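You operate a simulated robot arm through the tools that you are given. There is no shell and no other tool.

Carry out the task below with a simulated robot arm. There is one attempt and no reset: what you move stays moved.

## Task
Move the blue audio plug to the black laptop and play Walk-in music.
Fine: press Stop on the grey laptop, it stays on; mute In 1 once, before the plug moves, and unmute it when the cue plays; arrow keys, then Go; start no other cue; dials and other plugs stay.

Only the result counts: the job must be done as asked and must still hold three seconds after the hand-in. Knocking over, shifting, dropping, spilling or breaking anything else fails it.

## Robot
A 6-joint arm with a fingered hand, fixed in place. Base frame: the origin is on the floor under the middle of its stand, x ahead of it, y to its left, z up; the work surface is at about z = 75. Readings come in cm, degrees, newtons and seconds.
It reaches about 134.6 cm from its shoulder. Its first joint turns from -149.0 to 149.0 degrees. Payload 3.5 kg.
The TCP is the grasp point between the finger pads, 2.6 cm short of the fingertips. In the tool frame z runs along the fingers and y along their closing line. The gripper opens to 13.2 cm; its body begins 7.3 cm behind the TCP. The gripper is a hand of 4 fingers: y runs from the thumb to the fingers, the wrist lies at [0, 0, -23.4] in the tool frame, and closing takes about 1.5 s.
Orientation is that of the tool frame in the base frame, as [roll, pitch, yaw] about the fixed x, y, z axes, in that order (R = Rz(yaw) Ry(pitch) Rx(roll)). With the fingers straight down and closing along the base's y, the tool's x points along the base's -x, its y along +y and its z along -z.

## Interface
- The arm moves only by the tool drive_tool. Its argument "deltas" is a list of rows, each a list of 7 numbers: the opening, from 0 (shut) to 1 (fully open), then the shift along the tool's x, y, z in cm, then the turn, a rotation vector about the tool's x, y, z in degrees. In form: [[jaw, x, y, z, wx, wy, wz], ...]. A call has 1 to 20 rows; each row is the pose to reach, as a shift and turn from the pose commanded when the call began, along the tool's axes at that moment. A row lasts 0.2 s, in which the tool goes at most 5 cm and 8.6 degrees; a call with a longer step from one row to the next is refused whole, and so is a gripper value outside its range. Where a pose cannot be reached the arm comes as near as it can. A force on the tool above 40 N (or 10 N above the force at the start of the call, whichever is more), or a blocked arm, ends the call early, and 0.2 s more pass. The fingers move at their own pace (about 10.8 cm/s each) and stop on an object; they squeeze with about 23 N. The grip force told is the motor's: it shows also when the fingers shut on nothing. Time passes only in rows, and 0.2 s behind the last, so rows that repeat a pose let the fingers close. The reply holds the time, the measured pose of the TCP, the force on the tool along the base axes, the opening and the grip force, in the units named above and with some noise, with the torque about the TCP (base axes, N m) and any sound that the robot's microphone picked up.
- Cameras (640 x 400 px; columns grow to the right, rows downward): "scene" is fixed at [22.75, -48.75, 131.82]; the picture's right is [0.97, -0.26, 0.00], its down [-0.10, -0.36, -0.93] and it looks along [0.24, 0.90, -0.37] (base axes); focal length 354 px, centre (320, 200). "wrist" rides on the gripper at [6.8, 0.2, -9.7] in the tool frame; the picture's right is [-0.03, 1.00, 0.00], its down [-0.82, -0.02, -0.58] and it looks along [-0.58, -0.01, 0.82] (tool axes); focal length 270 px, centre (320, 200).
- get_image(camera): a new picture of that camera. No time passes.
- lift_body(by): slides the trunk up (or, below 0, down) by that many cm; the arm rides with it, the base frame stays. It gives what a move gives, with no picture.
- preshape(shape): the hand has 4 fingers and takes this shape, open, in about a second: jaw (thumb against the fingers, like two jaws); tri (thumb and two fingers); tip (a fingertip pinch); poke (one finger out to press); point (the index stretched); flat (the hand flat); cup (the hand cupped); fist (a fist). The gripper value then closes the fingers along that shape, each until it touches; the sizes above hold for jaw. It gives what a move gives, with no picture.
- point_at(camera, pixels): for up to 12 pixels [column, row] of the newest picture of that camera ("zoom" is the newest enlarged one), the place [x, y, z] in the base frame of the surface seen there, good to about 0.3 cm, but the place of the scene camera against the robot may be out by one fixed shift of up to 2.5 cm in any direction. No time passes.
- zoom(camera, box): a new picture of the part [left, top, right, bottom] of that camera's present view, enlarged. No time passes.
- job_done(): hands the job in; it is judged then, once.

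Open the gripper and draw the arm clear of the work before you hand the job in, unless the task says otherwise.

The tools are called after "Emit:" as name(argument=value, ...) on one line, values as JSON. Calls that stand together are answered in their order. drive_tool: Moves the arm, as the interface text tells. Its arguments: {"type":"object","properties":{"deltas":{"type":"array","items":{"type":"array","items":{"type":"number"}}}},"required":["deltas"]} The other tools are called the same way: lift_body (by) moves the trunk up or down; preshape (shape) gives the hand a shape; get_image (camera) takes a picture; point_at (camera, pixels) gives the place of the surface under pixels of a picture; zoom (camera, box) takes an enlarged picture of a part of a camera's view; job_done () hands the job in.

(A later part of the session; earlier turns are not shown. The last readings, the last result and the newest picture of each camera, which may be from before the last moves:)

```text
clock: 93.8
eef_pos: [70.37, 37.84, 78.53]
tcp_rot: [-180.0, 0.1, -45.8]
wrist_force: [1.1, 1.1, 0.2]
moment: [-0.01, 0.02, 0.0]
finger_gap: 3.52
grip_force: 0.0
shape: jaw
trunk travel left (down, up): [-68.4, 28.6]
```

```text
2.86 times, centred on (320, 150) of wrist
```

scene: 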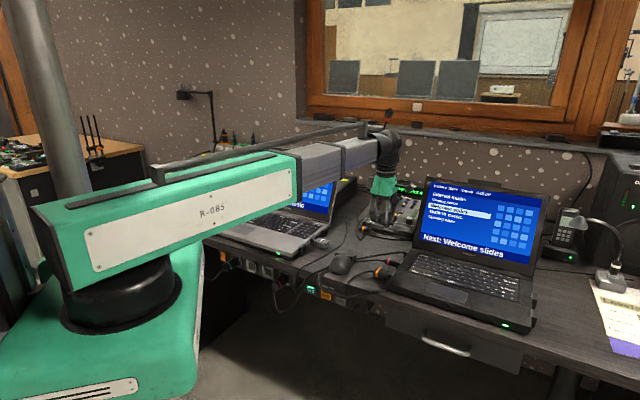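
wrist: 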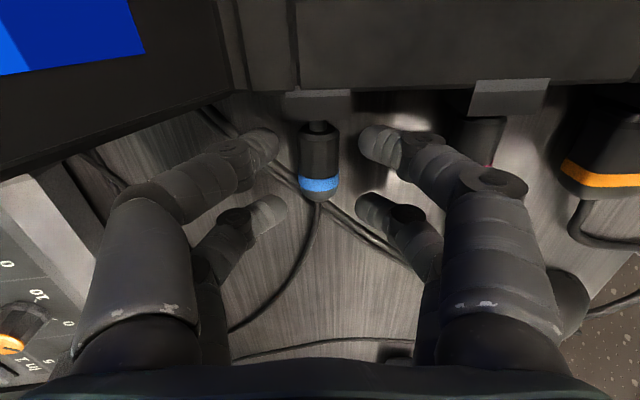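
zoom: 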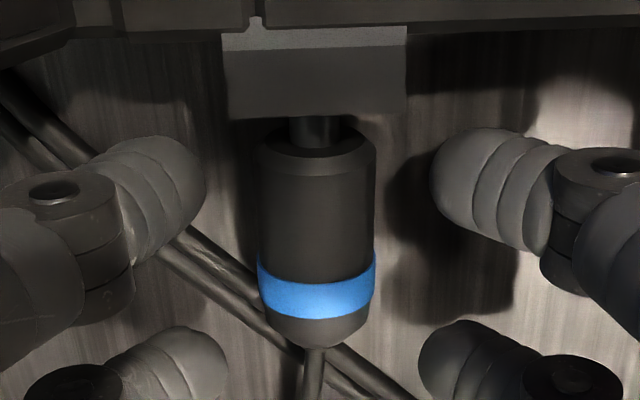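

Working through the geometry: the socket's back plate is about 0.85 cm deep and the pin 1.15 cm long, so a 0.3 cm gap is the seated state — it was home, and my backing off drew it out about 0.15 cm. I regrip here and press it home lightly, watching the force.

Emit:
drive_tool(deltas=[[0.22, 0, 0, 0, 0, 0, 0], [0.17, 0, 0, 0, 0, 0, 0], [0.12, 0, 0, 0, 0, 0, 0], [0.07, 0, 0, 0, 0, 0, 0], [0.03, 0, 0, 0, 0, 0, 0], [0, 0, 0, 0, 0, 0, 0], [0, 0, 0, 0, 0, 0, 0]])

Emit:
drive_tool(deltas=[[0, 0.05, 0, 0, 0, 0, 0], [0, 0.08, 0, 0, 0, 0, 0]])

Emit:
zoom(camera="wrist", box=[270, 80, 370, 220])

```text
clock: 95.4
eef_pos: [70.48, 37.84, 78.45]
tcp_rot: [-180.0, 0.0, -45.6]
wrist_force: [-1.6, 0.9, 1.0]
moment: [-0.01, 0.03, -0.02]
finger_gap: 1.38
grip_force: 23.2
shape: jaw
trunk travel left (down, up): [-68.4, 28.6]
```

```text
clock: 96.0
eef_pos: [70.49, 37.75, 78.33]
tcp_rot: [179.9, 0.0, -45.7]
wrist_force: [-4.0, 3.6, 2.4]
moment: [0.04, 0.05, -0.03]
finger_gap: 1.38
grip_force: 23.2
shape: jaw
trunk travel left (down, up): [-68.4, 28.6]
```

```text
2.86 times, centred on (320, 150) of wrist
```

zoom: 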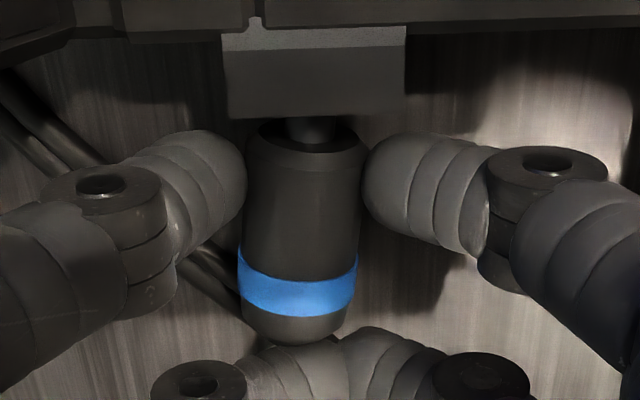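

After regripping, the plug sits 4.5° askew in the hand (boot end at zoom px (293,340)). I rotate the hand about the pin by 4.5° to straighten the plug in the socket.

Emit:
drive_tool(deltas=[[0, 0, 0.08, 0, 0, 0, -1.5], [0, 0, 0.16, 0, 0, 0, -3.0], [0, 0, 0.235, 0, 0, 0, -4.5], [0, 0, 0.235, 0, 0, 0, -4.5]])

Emit:
get_image(camera="wrist")

Emit:
zoom(camera="wrist", box=[270, 80, 370, 220])

```text
clock: 97.0
eef_pos: [70.36, 37.5, 78.49]
tcp_rot: [180.0, 0.1, -41.2]
wrist_force: [-3.8, 3.1, 4.8]
moment: [0.0, -0.01, -0.04]
finger_gap: 1.38
grip_force: 23.1
shape: jaw
trunk travel left (down, up): [-68.4, 28.6]
```

```text
taken
```

wrist: 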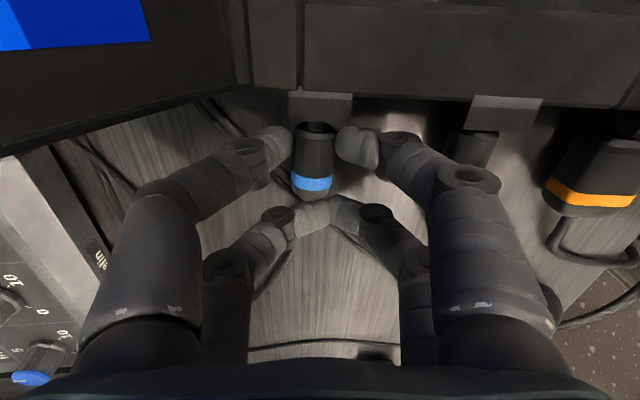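

```text
2.86 times, centred on (320, 150) of wrist
```

zoom: 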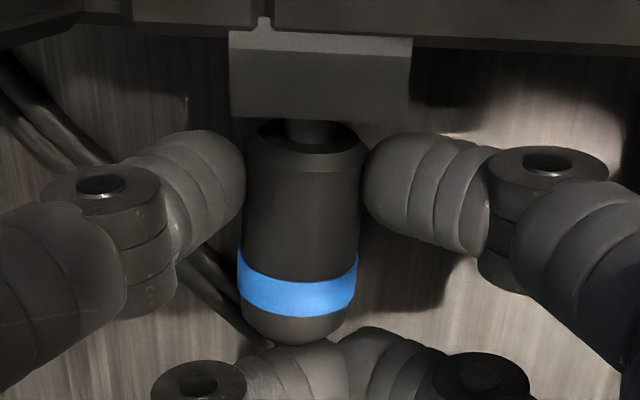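

The plug is straight again relative to the housing, but about 0.13 cm to the left of its centre and loaded upward by 5 N. I raise 0.05 cm, shift 0.1 cm sideways and press in lightly.

Emit:
lift_body(by=0.05)

Emit:
drive_tool(deltas=[[0, 0.0, 0.05, 0, 0, 0, 0], [0, 0.0, 0.1, 0, 0, 0, 0], [0, 0.05, 0.1, 0, 0, 0, 0], [0, 0.1, 0.1, 0, 0, 0, 0]])

Emit:
zoom(camera="wrist", box=[270, 80, 370, 220])

Emit:
zoom(camera="scene", box=[380, 235, 540, 335])

```text
clock: 97.5
eef_pos: [70.57, 37.53, 78.58]
tcp_rot: [179.9, -0.1, -41.1]
wrist_force: [0.6, 0.1, 1.8]
moment: [-0.05, -0.07, -0.01]
finger_gap: 1.38
grip_force: 22.7
shape: jaw
trunk travel left (down, up): [-68.4, 28.6]
```

```text
clock: 98.5
eef_pos: [70.39, 37.5, 78.63]
tcp_rot: [-179.9, -0.1, -41.1]
wrist_force: [-0.6, 0.2, 2.8]
moment: [-0.06, -0.05, -0.01]
finger_gap: 1.35
grip_force: 22.4
shape: jaw
trunk travel left (down, up): [-68.4, 28.6]
```

```text
2.86 times, centred on (320, 150) of wrist
```

zoom: 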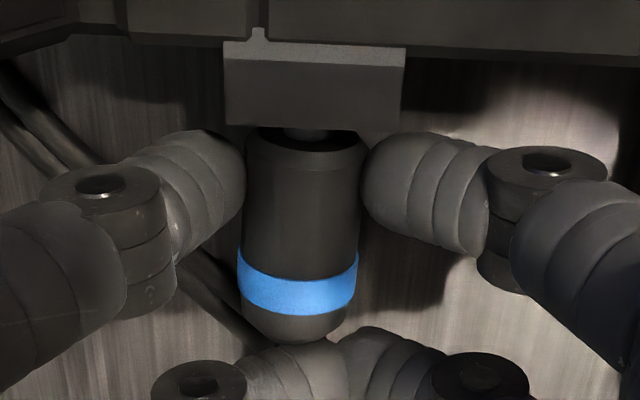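

```text
4.00 times, centred on (460, 285) of scene
```

zoom: 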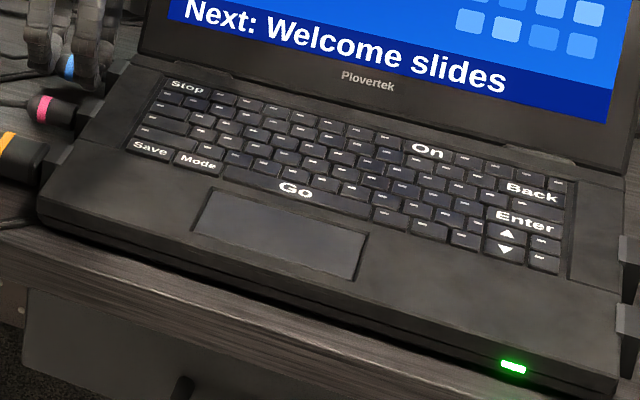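

Raising freed it: the axial force dropped to nearly zero and the plug slid in further, and the laptop has not moved more. I raise another 0.08 cm and press in a bit more.

Emit:
lift_body(by=0.08)

Emit:
drive_tool(deltas=[[0, 0.05, 0.0, 0, 0, 0, 0], [0, 0.1, 0.0, 0, 0, 0, 0], [0, 0.1, 0.0, 0, 0, 0, 0]])

Emit:
zoom(camera="wrist", box=[270, 80, 370, 220])

```text
clock: 99.0
eef_pos: [70.56, 37.51, 78.65]
tcp_rot: [-179.9, 0.0, -41.2]
wrist_force: [0.5, -0.4, 0.1]
moment: [-0.01, 0.02, 0.01]
finger_gap: 1.35
grip_force: 23.3
shape: jaw
trunk travel left (down, up): [-68.5, 28.5]
```

```text
clock: 99.8
eef_pos: [70.49, 37.31, 78.66]
tcp_rot: [-180.0, 0.0, -41.3]
wrist_force: [0.5, -0.6, 0.6]
moment: [0.01, 0.0, 0.05]
finger_gap: 1.39
grip_force: 22.7
shape: jaw
trunk travel left (down, up): [-68.5, 28.5]
```

```text
2.86 times, centred on (320, 150) of wrist
```

zoom: 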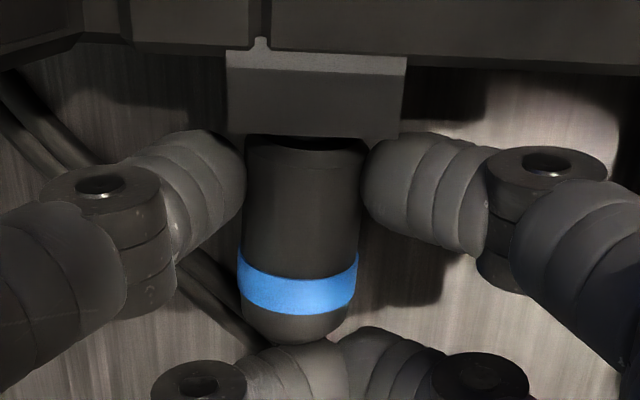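

The housing edge now nearly covers the body's front with no force. I continue in 0.1 cm steps until light resistance.

Emit:
drive_tool(deltas=[[0, 0.05, 0.0, 0, 0, 0, 0], [0, 0.1, 0.0, 0, 0, 0, 0], [0, 0.1, 0, 0, 0, 0, 0]])

Emit:
zoom(camera="wrist", box=[270, 80, 370, 220])

```text
clock: 100.6
eef_pos: [70.69, 37.36, 78.51]
tcp_rot: [-180.0, 0.0, -41.2]
wrist_force: [-0.7, 0.4, 0.0]
moment: [0.0, 0.0, 0.02]
finger_gap: 1.36
grip_force: 23.9
shape: jaw
trunk travel left (down, up): [-68.5, 28.5]
```

```text
2.86 times, centred on (320, 150) of wrist
```

zoom: 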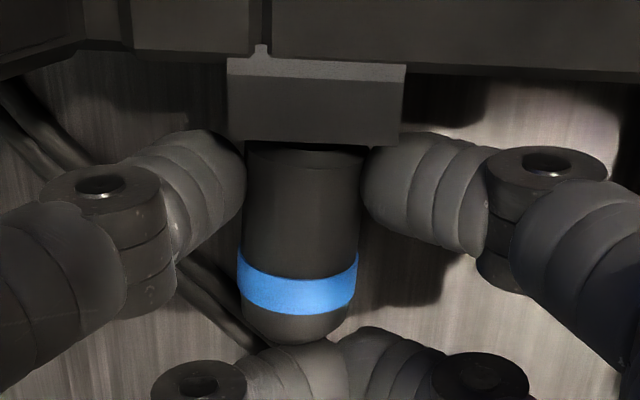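

The body is now flush with the housing, as it was in the grey laptop, with still almost no force. I push a further 0.1-0.15 cm to feel the end stop.

Emit:
drive_tool(deltas=[[0, 0.05, 0.0, 0, 0, 0, 0], [0, 0.1, 0.0, 0, 0, 0, 0], [0, 0.1, 0, 0, 0, 0, 0]])

Emit:
zoom(camera="wrist", box=[270, 80, 370, 220])

Emit:
zoom(camera="scene", box=[380, 235, 540, 335])

```text
clock: 101.4
eef_pos: [70.71, 37.17, 78.61]
tcp_rot: [180.0, 0.0, -41.3]
wrist_force: [-0.8, -0.5, 0.1]
moment: [0.04, -0.04, -0.02]
finger_gap: 1.39
grip_force: 23.0
shape: jaw
trunk travel left (down, up): [-68.5, 28.5]
```

```text
2.86 times, centred on (320, 150) of wrist
```

zoom: 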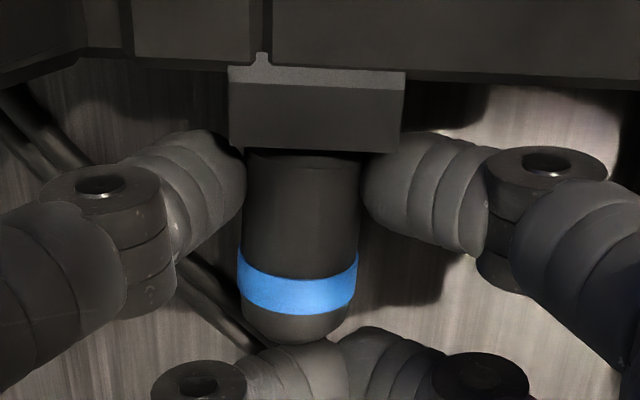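

```text
4.00 times, centred on (460, 285) of scene
```

zoom: 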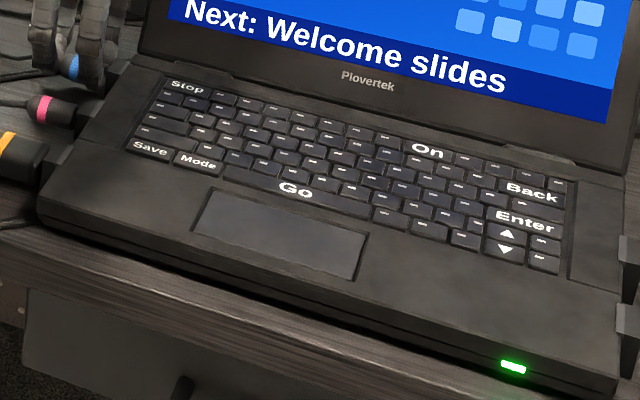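

Still no force and the laptop has not moved. I go on in 0.05 cm steps to find the stop.

Emit:
drive_tool(deltas=[[0, 0.05, 0.0, 0, 0, 0, 0], [0, 0.1, 0.0, 0, 0, 0, 0]])

Emit:
zoom(camera="wrist", box=[270, 80, 370, 220])

```text
clock: 102.0
eef_pos: [70.64, 37.19, 78.7]
tcp_rot: [-179.9, 0.0, -41.2]
wrist_force: [-3.6, 2.1, 0.4]
moment: [0.03, 0.1, 0.02]
finger_gap: 1.38
grip_force: 23.5
shape: jaw
trunk travel left (down, up): [-68.5, 28.5]
```

```text
2.86 times, centred on (320, 150) of wrist
```

zoom: 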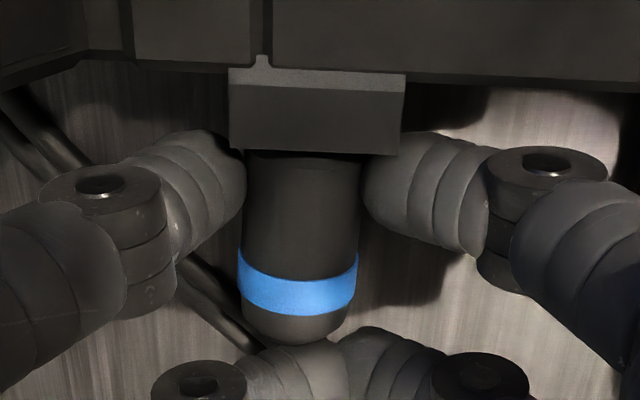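

A light stop of about 4 N is felt and the housing edge sits exactly where it was in the grey laptop: seated. I open the fingers gently to release.

Emit:
drive_tool(deltas=[[0.06, 0, 0, 0, 0, 0, 0], [0.12, 0, 0, 0, 0, 0, 0], [0.18, 0, 0, 0, 0, 0, 0], [0.24, 0, 0, 0, 0, 0, 0], [0.28, 0, 0, 0, 0, 0, 0], [0.28, 0, 0, 0, 0, 0, 0]])

Emit:
get_image(camera="wrist")

Emit:
zoom(camera="wrist", box=[270, 80, 370, 220])

Emit:
zoom(camera="scene", box=[370, 215, 430, 275])

```text
clock: 103.4
eef_pos: [70.79, 37.19, 78.69]
tcp_rot: [-180.0, 0.0, -41.2]
wrist_force: [-0.4, -0.2, 0.7]
moment: [0.03, 0.0, 0.02]
finger_gap: 3.67
grip_force: 0.2
shape: jaw
trunk travel left (down, up): [-68.5, 28.5]
```

```text
taken
```

wrist: 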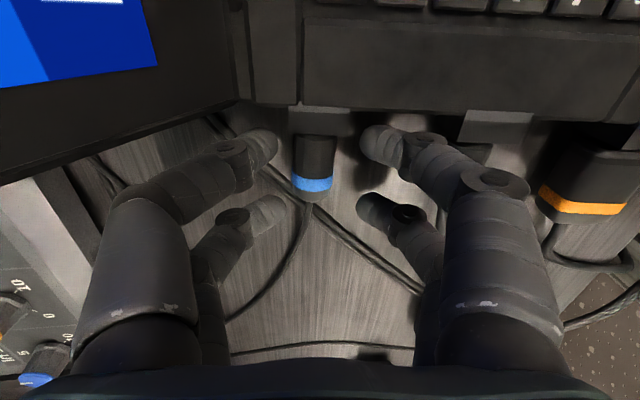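

```text
2.86 times, centred on (320, 150) of wrist
```

zoom: 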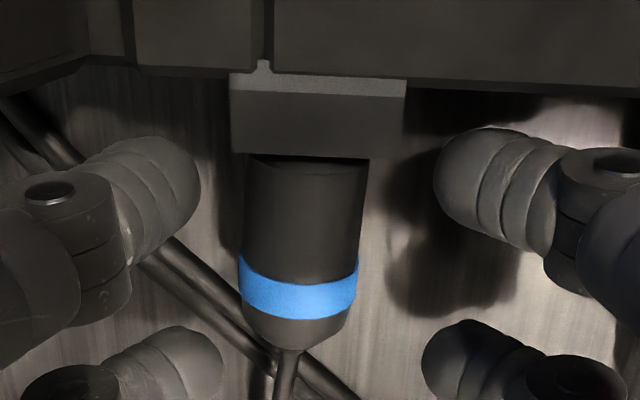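

```text
6.67 times, centred on (400, 245) of scene
```

zoom: 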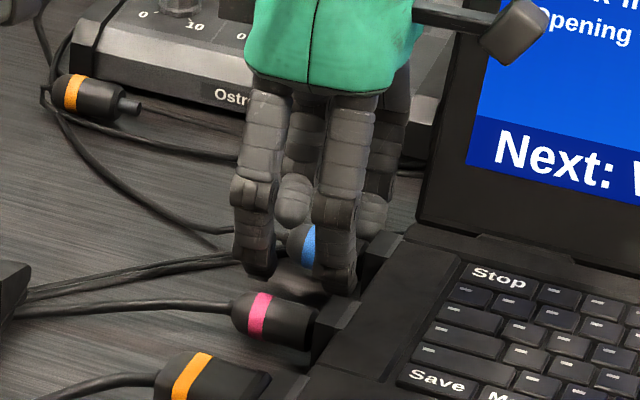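

The plug stays in place, flush and straight. I raise the hand straight up off it.

Emit:
lift_body(by=8)

Emit:
get_image(camera="wrist")

Emit:
zoom(camera="scene", box=[370, 215, 430, 275])

```text
clock: 104.6
eef_pos: [70.73, 37.21, 86.56]
tcp_rot: [180.0, 0.1, -41.1]
wrist_force: [0.5, 0.0, -0.1]
moment: [0.0, -0.01, -0.01]
finger_gap: 3.64
grip_force: 0.1
shape: jaw
trunk travel left (down, up): [-76.5, 20.5]
```

```text
taken
```

wrist: 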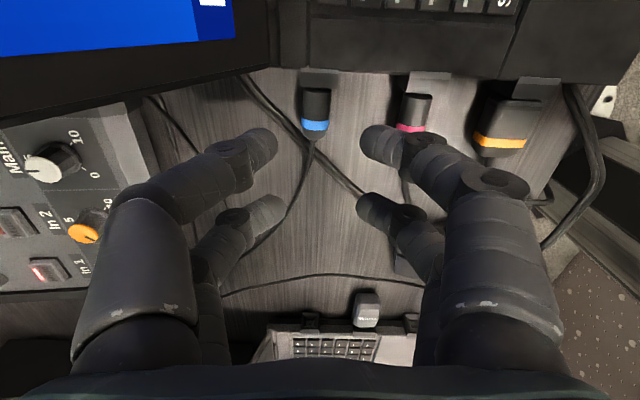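

```text
6.67 times, centred on (400, 245) of scene
```

zoom: 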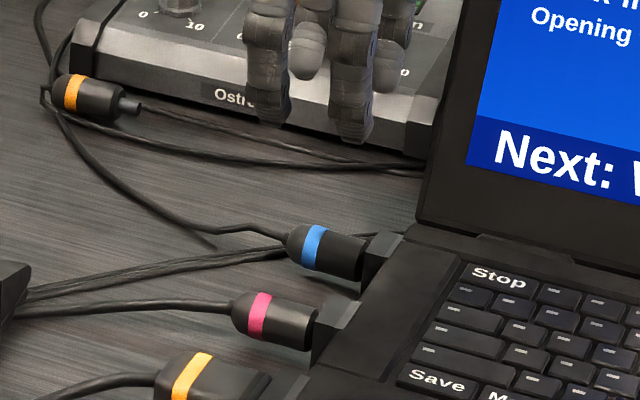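

The blue plug sits in the audio jack just like its pink neighbour. Because the laptop slid about 0.85 cm, I will nudge it back from its right side; I raise fully and travel there with the pressing finger shape.

Emit:
lift_body(by=18)

Emit:
drive_tool(deltas=[[0.28, 4.4, 1.2, 0, 0, 0, 0.5], [0.28, 8.8, 2.4, 0, 0, 0, 1.0], [0.28, 13.3, 3.7, 0, 0, 0, 1.5], [0.28, 17.7, 4.9, 0, 0, 0, 2.0], [0.28, 22.1, 6.1, 0, 0, 0, 2.5], [0.28, 26.5, 7.3, 0, 0, 0, 3.0], [0.28, 30.9, 8.5, 0, 0, 0, 3.5], [0.28, 35.4, 9.8, 0, 0, 0, 4.0], [0.28, 39.8, 11.0, 0, 0, 0, 4.5], [0.28, 44.2, 12.2, 0, 0, 0, 4.5]])

Emit:
preshape(shape="poke")

Emit:
get_image(camera="wrist")

Emit:
get_image(camera="scene")

```text
clock: 106.6
eef_pos: [70.73, 37.18, 104.5]
tcp_rot: [-180.0, 0.1, -41.2]
wrist_force: [-0.7, 0.0, 1.1]
moment: [-0.03, -0.02, -0.01]
finger_gap: 3.66
grip_force: 0.1
shape: jaw
trunk travel left (down, up): [-94.5, 2.5]
```

```text
clock: 108.8
eef_pos: [95.99, -1.17, 104.68]
tcp_rot: [-180.0, 0.0, -45.7]
wrist_force: [-0.6, -0.3, -0.6]
moment: [0.05, 0.01, 0.03]
finger_gap: 3.66
grip_force: 0.1
shape: jaw
trunk travel left (down, up): [-94.5, 2.5]
```

```text
clock: 109.7
eef_pos: [95.88, -1.12, 104.64]
tcp_rot: [180.0, 0.0, -45.7]
wrist_force: [0.3, -0.1, 0.3]
moment: [0.01, 0.0, 0.02]
finger_gap: 0.0
grip_force: 0.0
shape: poke
trunk travel left (down, up): [-94.5, 2.5]
```

```text
taken
```

wrist: 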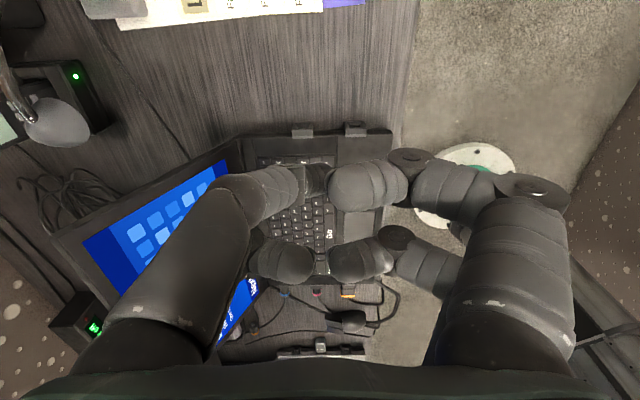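

```text
taken
```

scene: 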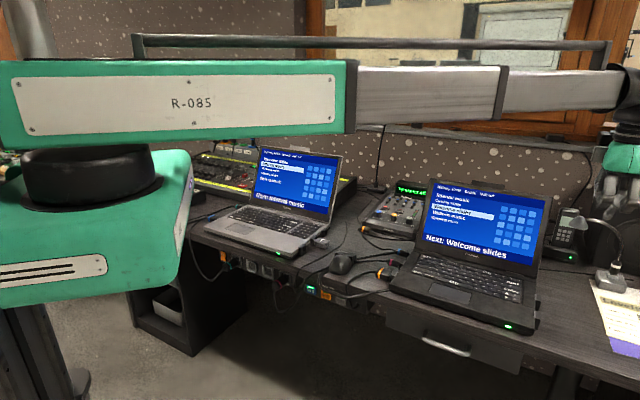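

I see the right-side housings at wrist px (302,131) and (355,130). I measure the laptop's right edge and housings.

Emit:
zoom(camera="wrist", box=[250, 100, 410, 180])

Emit:
point_at(camera="wrist", pixels=[[302, 131], [355, 130], [328, 138], [328, 142], [328, 132], [302, 124], [355, 122], [270, 143], [385, 135], [60, 130], [130, 60]])

```text
4.00 times, centred on (330, 140) of wrist
```

zoom: 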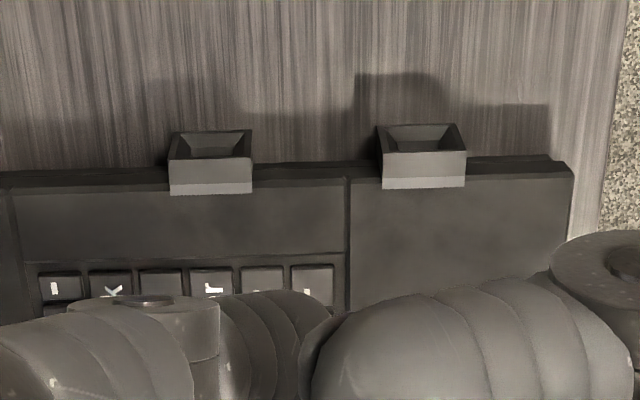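

```text
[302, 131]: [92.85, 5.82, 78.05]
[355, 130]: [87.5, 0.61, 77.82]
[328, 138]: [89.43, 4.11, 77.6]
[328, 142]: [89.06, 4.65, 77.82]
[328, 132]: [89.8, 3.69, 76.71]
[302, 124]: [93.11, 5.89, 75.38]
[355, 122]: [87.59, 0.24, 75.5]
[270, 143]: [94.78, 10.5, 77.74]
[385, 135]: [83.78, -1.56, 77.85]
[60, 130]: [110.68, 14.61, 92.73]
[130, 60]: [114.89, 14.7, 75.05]
```

The housings read u=60.64 now against 59.95 before, so the laptop moved about 0.7 cm. I position the finger beside the right edge, between the two housings, and lower it there in stages.

Emit:
drive_tool(deltas=[[1, -2.7, 0.47, 0, 0, 0, 0], [1, -5.34, 0.93, 0, 0, 0, 0], [1, -5.34, 0.93, 0, 0, 0, 0]])

Emit:
lift_body(by=-18)

Emit:
get_image(camera="wrist")

Emit:
get_image(camera="scene")

```text
clock: 110.5
eef_pos: [91.64, 2.1, 104.66]
tcp_rot: [180.0, 0.0, -45.7]
wrist_force: [-0.3, 0.4, 0.8]
moment: [0.01, 0.01, -0.03]
finger_gap: 0.0
grip_force: 0.0
shape: poke
trunk travel left (down, up): [-94.5, 2.5]
```

```text
clock: 112.5
eef_pos: [91.4, 2.03, 86.6]
tcp_rot: [180.0, 0.0, -45.7]
wrist_force: [-1.1, -0.3, -0.5]
moment: [0.0, 0.01, 0.02]
finger_gap: 0.01
grip_force: 0.1
shape: poke
trunk travel left (down, up): [-76.5, 20.5]
```

```text
taken
```

wrist: 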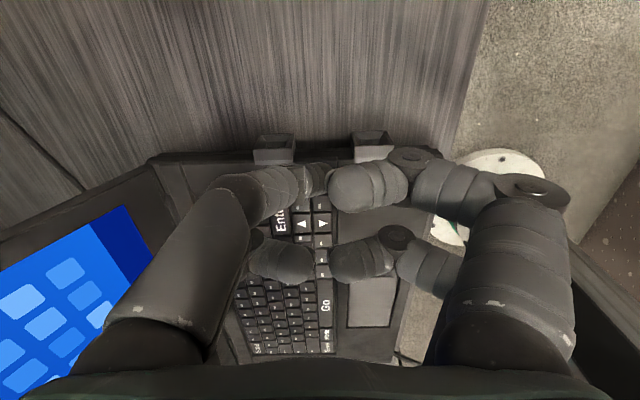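

```text
taken
```

scene: 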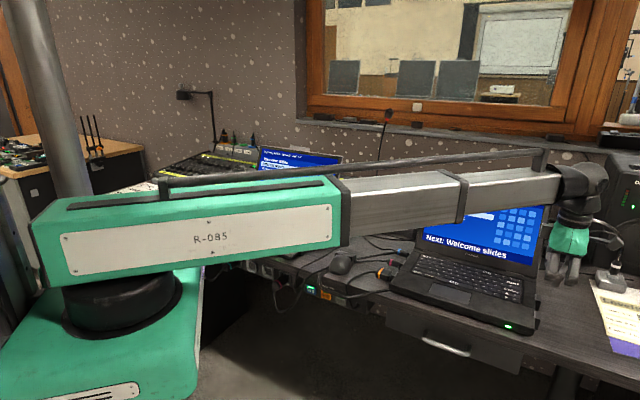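

The finger hangs beside the right edge between the housings. I lower further in two steps and check.

Emit:
lift_body(by=-5)

Emit:
zoom(camera="scene", box=[500, 230, 620, 340])

Emit:
get_image(camera="wrist")

```text
clock: 113.4
eef_pos: [91.57, 2.07, 81.57]
tcp_rot: [180.0, -0.1, -45.6]
wrist_force: [0.0, -0.4, 1.0]
moment: [0.01, -0.01, 0.03]
finger_gap: 0.01
grip_force: 0.0
shape: poke
trunk travel left (down, up): [-71.5, 25.5]
```

```text
3.64 times, centred on (560, 285) of scene
```

zoom: 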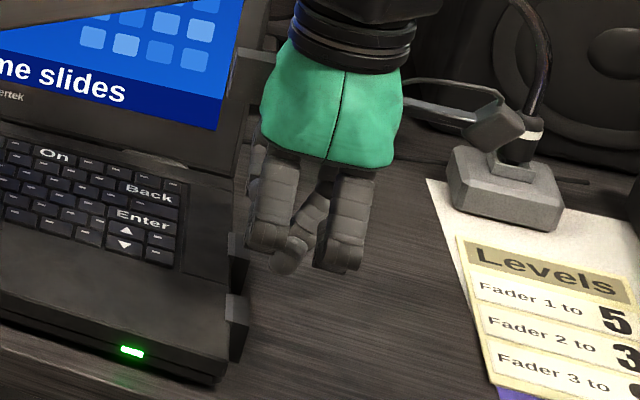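

```text
taken
```

wrist: 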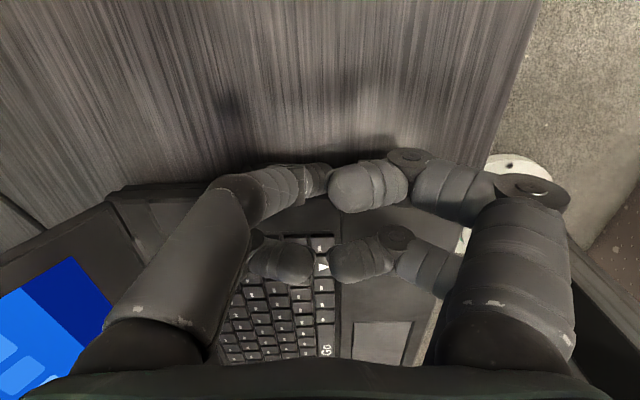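

The tip (zoom px (283,270)) will come down between the two housings, about 1.5 cm out from them. I lower to working height.

Emit:
lift_body(by=-2.6)

Emit:
zoom(camera="scene", box=[520, 260, 590, 330])

```text
clock: 114.1
eef_pos: [91.5, 2.09, 79.08]
tcp_rot: [180.0, 0.0, -45.7]
wrist_force: [0.4, -0.4, -0.7]
moment: [0.0, -0.01, 0.04]
finger_gap: 0.02
grip_force: 0.1
shape: poke
trunk travel left (down, up): [-68.9, 28.1]
```

```text
5.71 times, centred on (555, 295) of scene
```

zoom: 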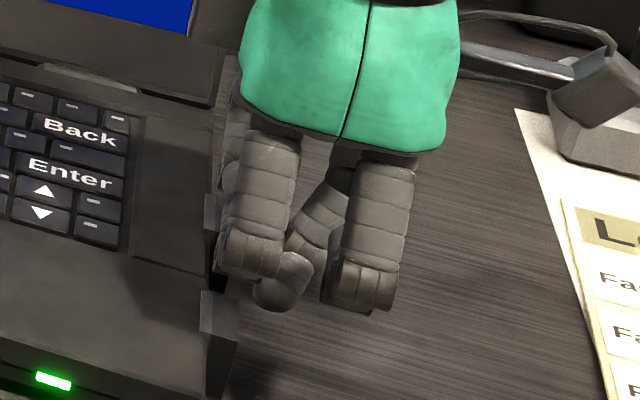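

The tip is between the housings (v≈66.3) and about 2 cm out. I centre it by 0.4 cm, lower 0.4 cm, and approach the side slowly.

Emit:
lift_body(by=-0.4)

Emit:
drive_tool(deltas=[[1, 0, -0.4, 0, 0, 0, 0], [1, -0.3, -0.4, 0, 0, 0, 0], [1, -0.6, -0.4, 0, 0, 0, 0], [1, -0.9, -0.4, 0, 0, 0, 0], [1, -1.2, -0.4, 0, 0, 0, 0]])

Emit:
zoom(camera="scene", box=[520, 260, 590, 330])

Emit:
zoom(camera="wrist", box=[240, 90, 400, 220])

```text
clock: 114.7
eef_pos: [91.68, 2.11, 78.59]
tcp_rot: [180.0, 0.0, -45.7]
wrist_force: [-1.0, -0.4, 0.1]
moment: [-0.02, -0.02, 0.02]
finger_gap: 0.02
grip_force: 0.0
shape: poke
trunk travel left (down, up): [-68.5, 28.5]
```

```text
clock: 115.8
eef_pos: [91.09, 3.24, 78.66]
tcp_rot: [-180.0, 0.0, -45.8]
wrist_force: [1.0, 0.2, -0.6]
moment: [-0.02, -0.04, 0.02]
finger_gap: 0.01
grip_force: 0.1
shape: poke
trunk travel left (down, up): [-68.5, 28.5]
```

```text
5.71 times, centred on (555, 295) of scene
```

zoom: 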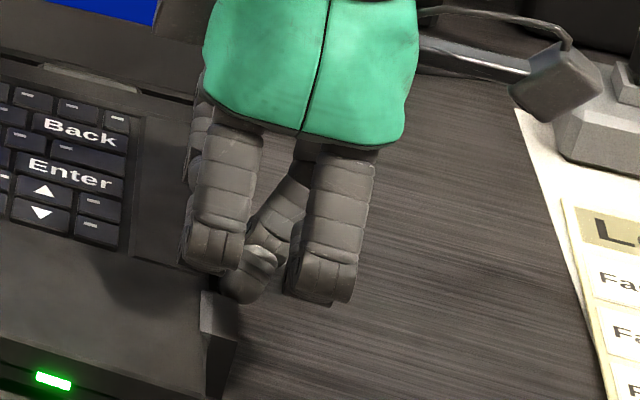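

```text
3.08 times, centred on (320, 155) of wrist
```

zoom: 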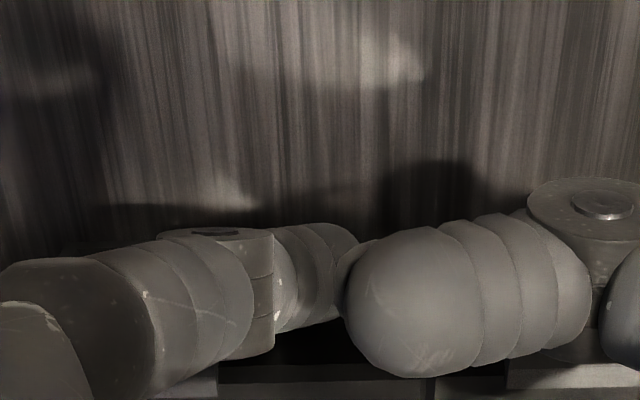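

The tip is about 1 cm from the side. I continue in small steps until I feel contact.

Emit:
drive_tool(deltas=[[1, -0.2, 0, 0, 0, 0, 0], [1, -0.4, 0, 0, 0, 0, 0], [1, -0.6, 0, 0, 0, 0, 0]])

Emit:
drive_tool(deltas=[[1, -0.15, 0, 0, 0, 0, 0], [1, -0.3, 0, 0, 0, 0, 0]])

Emit:
zoom(camera="scene", box=[380, 235, 540, 335])

```text
clock: 116.7
eef_pos: [90.71, 3.61, 78.62]
tcp_rot: [179.9, 0.0, -45.7]
wrist_force: [1.3, -5.4, 3.2]
moment: [0.02, -0.04, -0.12]
finger_gap: 0.02
grip_force: 0.0
shape: poke
trunk travel left (down, up): [-68.5, 28.5]
```

```text
clock: 117.2
eef_pos: [90.44, 3.81, 78.74]
tcp_rot: [180.0, 0.0, -45.7]
wrist_force: [4.4, -8.8, 3.0]
moment: [-0.12, -0.22, -0.01]
finger_gap: 0.01
grip_force: 0.1
shape: poke
trunk travel left (down, up): [-68.5, 28.5]
```

```text
4.00 times, centred on (460, 285) of scene
```

zoom: 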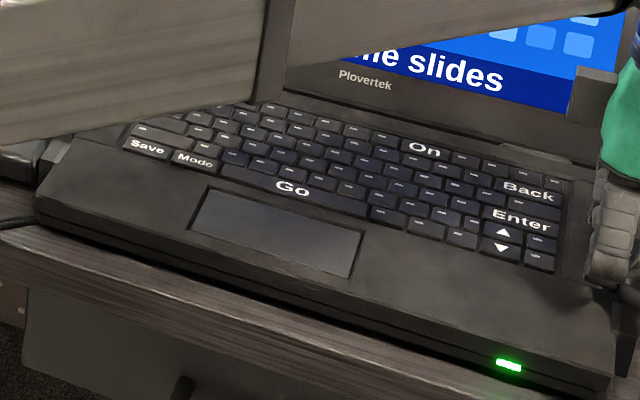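

Contact is made at about 9 N and the laptop is sliding back (LED at zoom px 509 from 513; it began at 500). I continue in small steps, checking.

Emit:
drive_tool(deltas=[[1, -0.1, 0, 0, 0, 0, 0], [1, -0.2, 0, 0, 0, 0, 0], [1, -0.3, 0, 0, 0, 0, 0]])

Emit:
zoom(camera="scene", box=[380, 235, 540, 335])

```text
clock: 118.0
eef_pos: [90.27, 3.98, 78.59]
tcp_rot: [179.9, 0.1, -45.8]
wrist_force: [3.8, -9.8, 2.7]
moment: [-0.14, -0.13, -0.04]
finger_gap: 0.0
grip_force: 0.1
shape: poke
trunk travel left (down, up): [-68.5, 28.5]
```

```text
4.00 times, centred on (460, 285) of scene
```

zoom: 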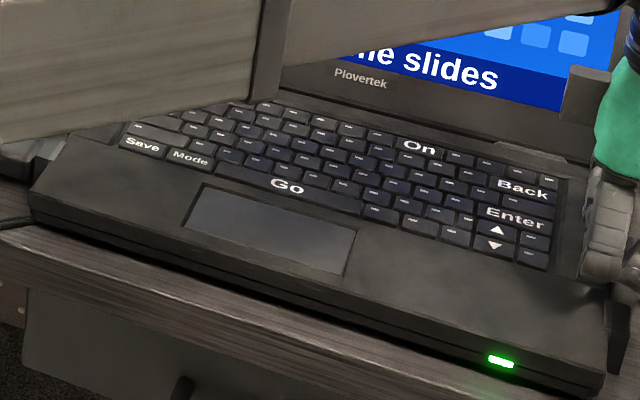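

The keys and LED are back to within about 1-2 mm of their first places (LED (501,361), Go (287,186)). I stop, back the finger off along +u and raise.

Emit:
drive_tool(deltas=[[1, 0.5, 0, 0, 0, 0, 0], [1, 1.2, 0, 0, 0, 0, 0], [1, 2.0, 0, 0, 0, 0, 0], [1, 2.8, 0, 0, 0, 0, 0]])

Emit:
lift_body(by=12)

Emit:
get_image(camera="scene")

Emit:
zoom(camera="scene", box=[380, 235, 540, 335])

Emit:
get_image(camera="wrist")

```text
clock: 119.0
eef_pos: [92.06, 2.0, 78.52]
tcp_rot: [-179.9, 0.1, -45.7]
wrist_force: [0.1, -0.2, -1.0]
moment: [-0.03, 0.0, 0.01]
finger_gap: 0.0
grip_force: 0.0
shape: poke
trunk travel left (down, up): [-68.5, 28.5]
```

```text
clock: 120.5
eef_pos: [92.21, 2.1, 90.68]
tcp_rot: [179.9, 0.0, -45.6]
wrist_force: [0.0, 0.2, -0.5]
moment: [0.01, -0.01, -0.01]
finger_gap: 0.0
grip_force: 0.0
shape: poke
trunk travel left (down, up): [-80.5, 16.5]
```

```text
taken
```

scene: 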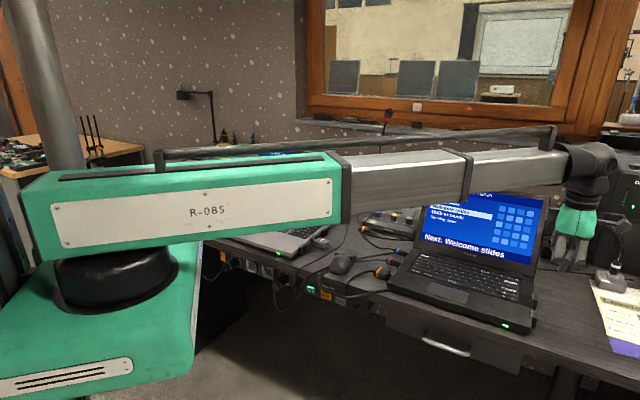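

```text
4.00 times, centred on (460, 285) of scene
```

zoom: 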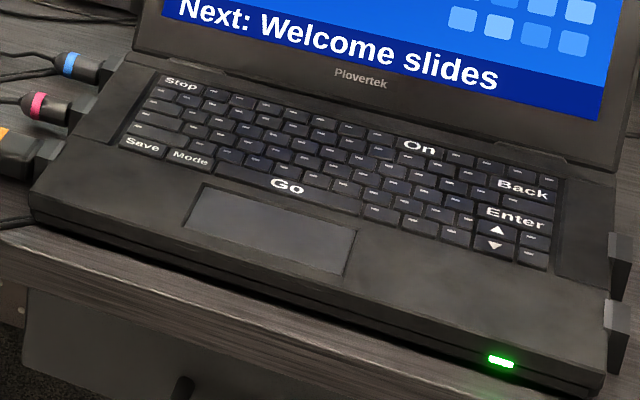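

```text
taken
```

wrist: 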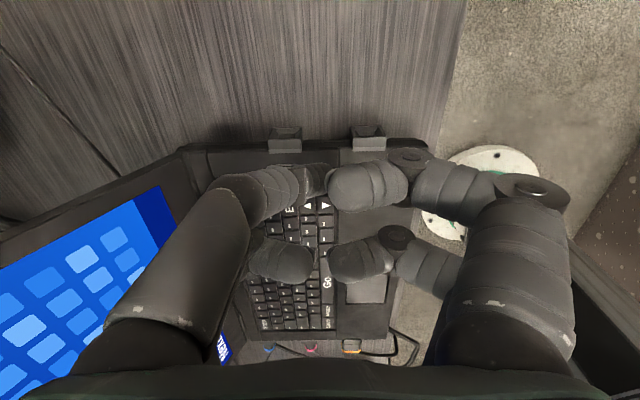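

The laptop is back nearly where it was and the blue plug is still in. Next I move above the black laptop's arrow keys to measure them.

Emit:
drive_tool(deltas=[[1, -3.6, 0.65, 0, 0, 0, 0], [1, -7.2, 1.3, 0, 0, 0, 0], [1, -10.8, 1.95, 0, 0, 0, 0], [1, -14.4, 2.6, 0, 0, 0, 0], [1, -14.4, 2.6, 0, 0, 0, 0]])

Emit:
get_image(camera="wrist")

Emit:
zoom(camera="wrist", box=[240, 50, 400, 180])

```text
clock: 121.8
eef_pos: [80.25, 10.61, 90.57]
tcp_rot: [-179.9, 0.0, -45.7]
wrist_force: [-0.5, 0.1, 0.6]
moment: [-0.01, 0.0, 0.01]
finger_gap: 0.0
grip_force: 0.1
shape: poke
trunk travel left (down, up): [-80.5, 16.5]
```

```text
taken
```

wrist: 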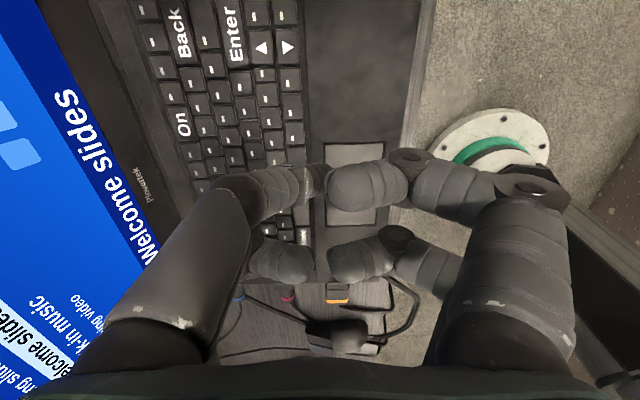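

```text
3.08 times, centred on (320, 115) of wrist
```

zoom: 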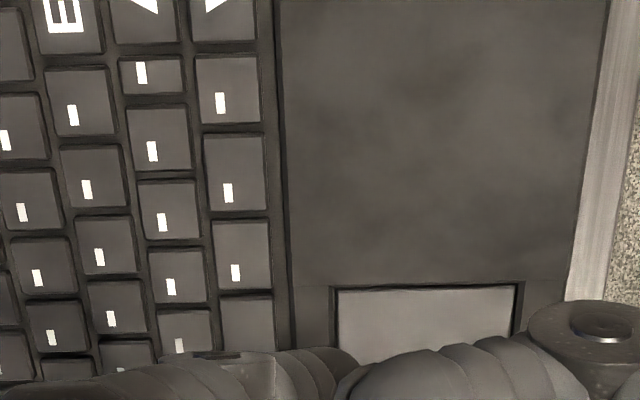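

The arrow keys are at px (262,47) (up, nearer the screen) and (288,47) (down, nearer the front). I measure them and look closer at the symbols.

Emit:
point_at(camera="wrist", pixels=[[288, 47], [262, 47], [290, 80], [264, 75], [236, 35], [180, 35], [275, 47], [288, 60], [288, 34]])

Emit:
zoom(camera="wrist", box=[220, 10, 320, 90])

```text
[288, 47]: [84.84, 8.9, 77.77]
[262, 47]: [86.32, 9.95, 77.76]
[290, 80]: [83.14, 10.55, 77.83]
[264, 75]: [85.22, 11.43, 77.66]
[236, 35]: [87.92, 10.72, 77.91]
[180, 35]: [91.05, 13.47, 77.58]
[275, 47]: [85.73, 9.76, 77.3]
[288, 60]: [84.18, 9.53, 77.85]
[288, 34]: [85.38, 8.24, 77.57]
```

```text
5.00 times, centred on (270, 50) of wrist
```

zoom: 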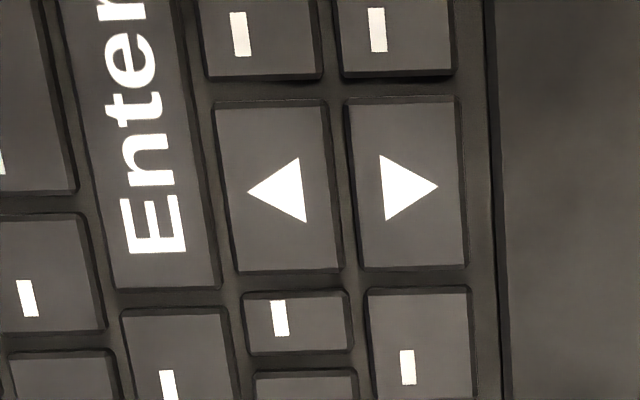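

The down arrow (zoom px (408,185), pointing to the front) is at (84.8, 8.9, 77.8), 1.8 x 2.6 cm. I move the finger over it, lower to about 2 cm above, and check alignment in the scene view.

Emit:
drive_tool(deltas=[[1, 2.5, -1.1, 0, 0, 0, 0], [1, 5.02, -2.19, 0, 0, 0, 0], [1, 5.02, -2.19, 0, 0, 0, 0]])

Emit:
lift_body(by=-8.2)

Emit:
get_image(camera="scene")

Emit:
zoom(camera="scene", box=[480, 260, 540, 310])

Emit:
get_image(camera="wrist")

```text
clock: 122.5
eef_pos: [85.37, 8.55, 90.58]
tcp_rot: [-180.0, 0.1, -45.7]
wrist_force: [-0.2, 0.5, 0.3]
moment: [0.01, -0.02, 0.01]
finger_gap: 0.0
grip_force: 0.0
shape: poke
trunk travel left (down, up): [-80.5, 16.5]
```

```text
clock: 123.7
eef_pos: [85.23, 8.43, 82.35]
tcp_rot: [-180.0, -0.1, -45.8]
wrist_force: [0.4, 0.2, 0.1]
moment: [-0.01, 0.01, -0.01]
finger_gap: 0.0
grip_force: 0.1
shape: poke
trunk travel left (down, up): [-72.3, 24.7]
```

```text
taken
```

scene: 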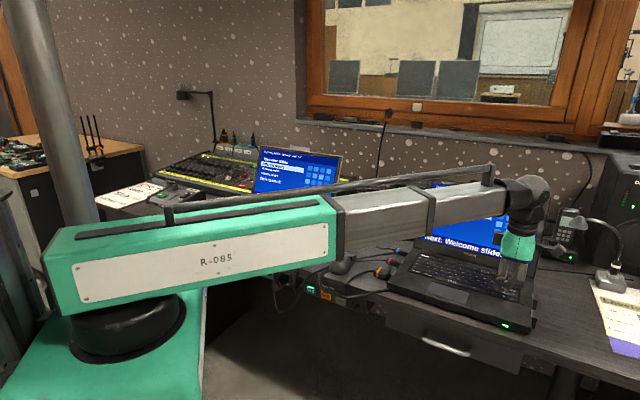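

```text
8.00 times, centred on (510, 285) of scene
```

zoom: 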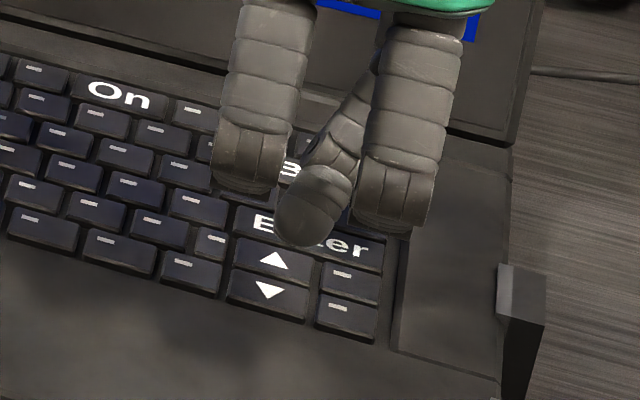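

```text
taken
```

wrist: 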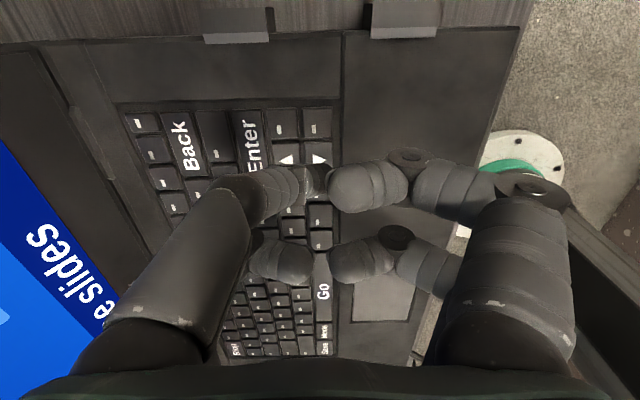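

By the scene view the tip would land 0.3-0.6 cm right of the down-arrow's centre and on its centre line front-to-back; I shift 0.3 cm left and lower close to the key.

Emit:
drive_tool(deltas=[[1, -0.3, 0, 0, 0, 0, 0], [1, -0.3, 0, 0, 0, 0, 0]])

Emit:
lift_body(by=-1.4)

Emit:
zoom(camera="scene", box=[485, 270, 525, 305])

Emit:
zoom(camera="wrist", box=[260, 110, 380, 220])

```text
clock: 124.3
eef_pos: [85.05, 8.72, 82.41]
tcp_rot: [180.0, 0.0, -45.7]
wrist_force: [0.3, 0.0, -0.5]
moment: [0.03, 0.0, 0.0]
finger_gap: 0.0
grip_force: 0.1
shape: poke
trunk travel left (down, up): [-72.3, 24.7]
```

```text
clock: 125.0
eef_pos: [85.13, 8.58, 81.06]
tcp_rot: [180.0, 0.0, -45.7]
wrist_force: [0.4, -0.3, 0.6]
moment: [-0.02, 0.0, 0.03]
finger_gap: 0.01
grip_force: 0.0
shape: poke
trunk travel left (down, up): [-70.9, 26.1]
```

```text
11.43 times, centred on (505, 288) of scene
```

zoom: 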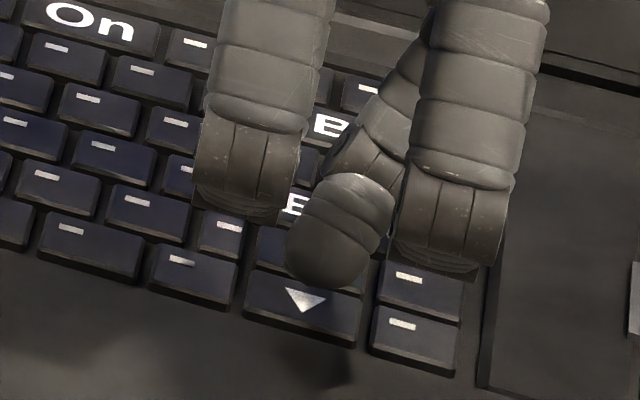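

```text
3.64 times, centred on (320, 165) of wrist
```

zoom: 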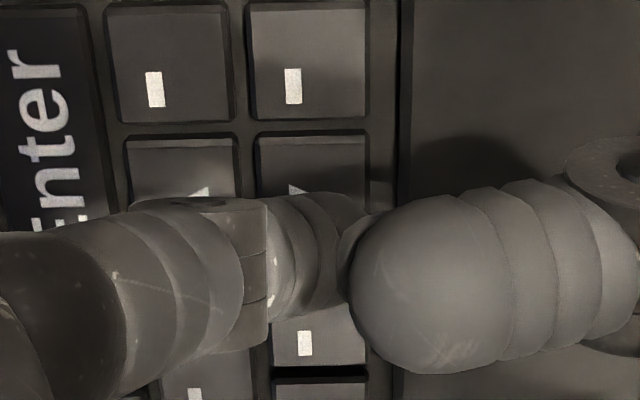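

The tip will land on the down-arrow key (about 0.3 cm right of centre). I press in small steps, listening for the click.

Emit:
lift_body(by=-0.45)

Emit:
lift_body(by=-0.2)

```text
clock: 125.5
eef_pos: [85.16, 8.64, 80.62]
tcp_rot: [180.0, 0.0, -45.7]
wrist_force: [0.2, 0.0, 0.7]
moment: [0.0, 0.01, 0.03]
finger_gap: 0.0
grip_force: 0.1
shape: poke
trunk travel left (down, up): [-70.4, 26.6]
```

```text
clock: 126.0
eef_pos: [85.04, 8.62, 80.43]
tcp_rot: [-180.0, 0.0, -45.7]
wrist_force: [-0.8, -0.1, 1.5]
moment: [0.0, 0.01, -0.04]
finger_gap: 0.0
grip_force: 0.0
shape: poke
trunk travel left (down, up): [-70.2, 26.8]
heard: click
```

A click was heard. I lift off and read the black laptop's screen.

Emit:
lift_body(by=3)

Emit:
zoom(camera="scene", box=[415, 170, 555, 270])

Emit:
get_image(camera="wrist")

```text
clock: 126.8
eef_pos: [85.04, 8.59, 83.41]
tcp_rot: [-179.9, 0.0, -45.7]
wrist_force: [-0.1, 0.1, -0.5]
moment: [0.0, -0.02, 0.03]
finger_gap: 0.0
grip_force: 0.0
shape: poke
trunk travel left (down, up): [-73.2, 23.8]
```

```text
4.00 times, centred on (485, 220) of scene
```

zoom: 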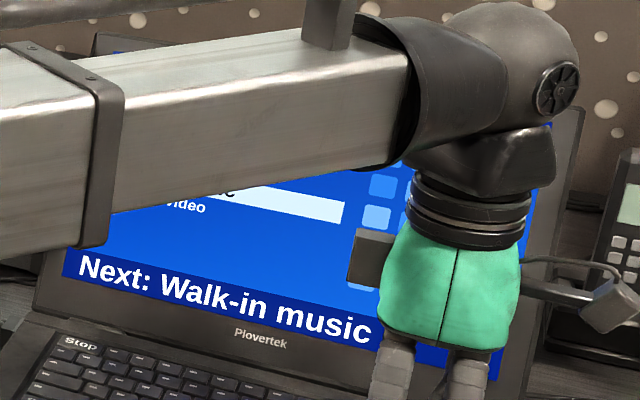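

```text
taken
```

wrist: 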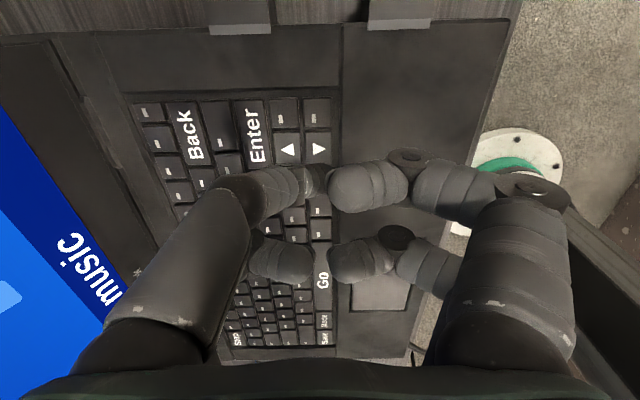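

The screen shows "Next: Walk-in music". Now the Go bar: its label is at wrist px (322,280); I measure it.

Emit:
point_at(camera="wrist", pixels=[[322, 280], [322, 262], [322, 300], [330, 280], [314, 280], [318, 228], [326, 320], [318, 150], [340, 280]])

Emit:
zoom(camera="wrist", box=[280, 190, 400, 350])

Emit:
zoom(camera="scene", box=[410, 260, 510, 320])

```text
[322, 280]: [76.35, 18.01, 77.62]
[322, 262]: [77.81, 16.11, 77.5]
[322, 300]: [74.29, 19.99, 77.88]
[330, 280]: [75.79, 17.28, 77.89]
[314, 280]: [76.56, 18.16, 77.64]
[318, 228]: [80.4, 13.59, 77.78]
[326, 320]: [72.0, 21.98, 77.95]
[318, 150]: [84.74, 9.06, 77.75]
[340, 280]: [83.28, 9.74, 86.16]
```

```text
2.50 times, centred on (340, 270) of wrist
```

zoom: 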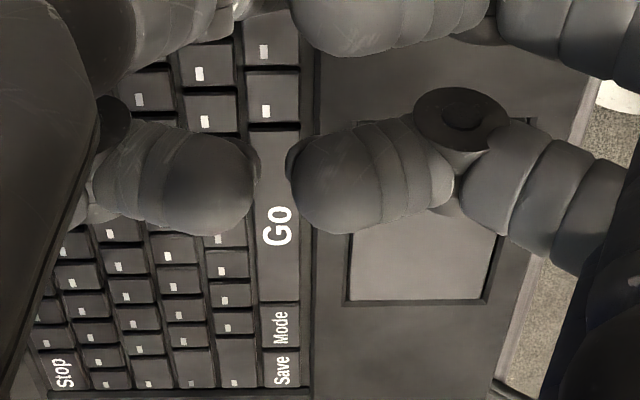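

```text
6.40 times, centred on (460, 290) of scene
```

zoom: 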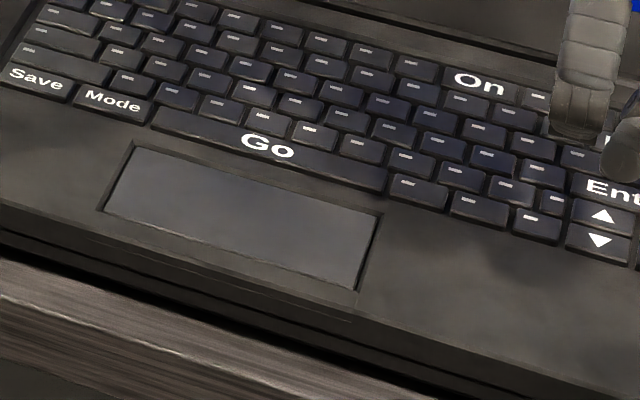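

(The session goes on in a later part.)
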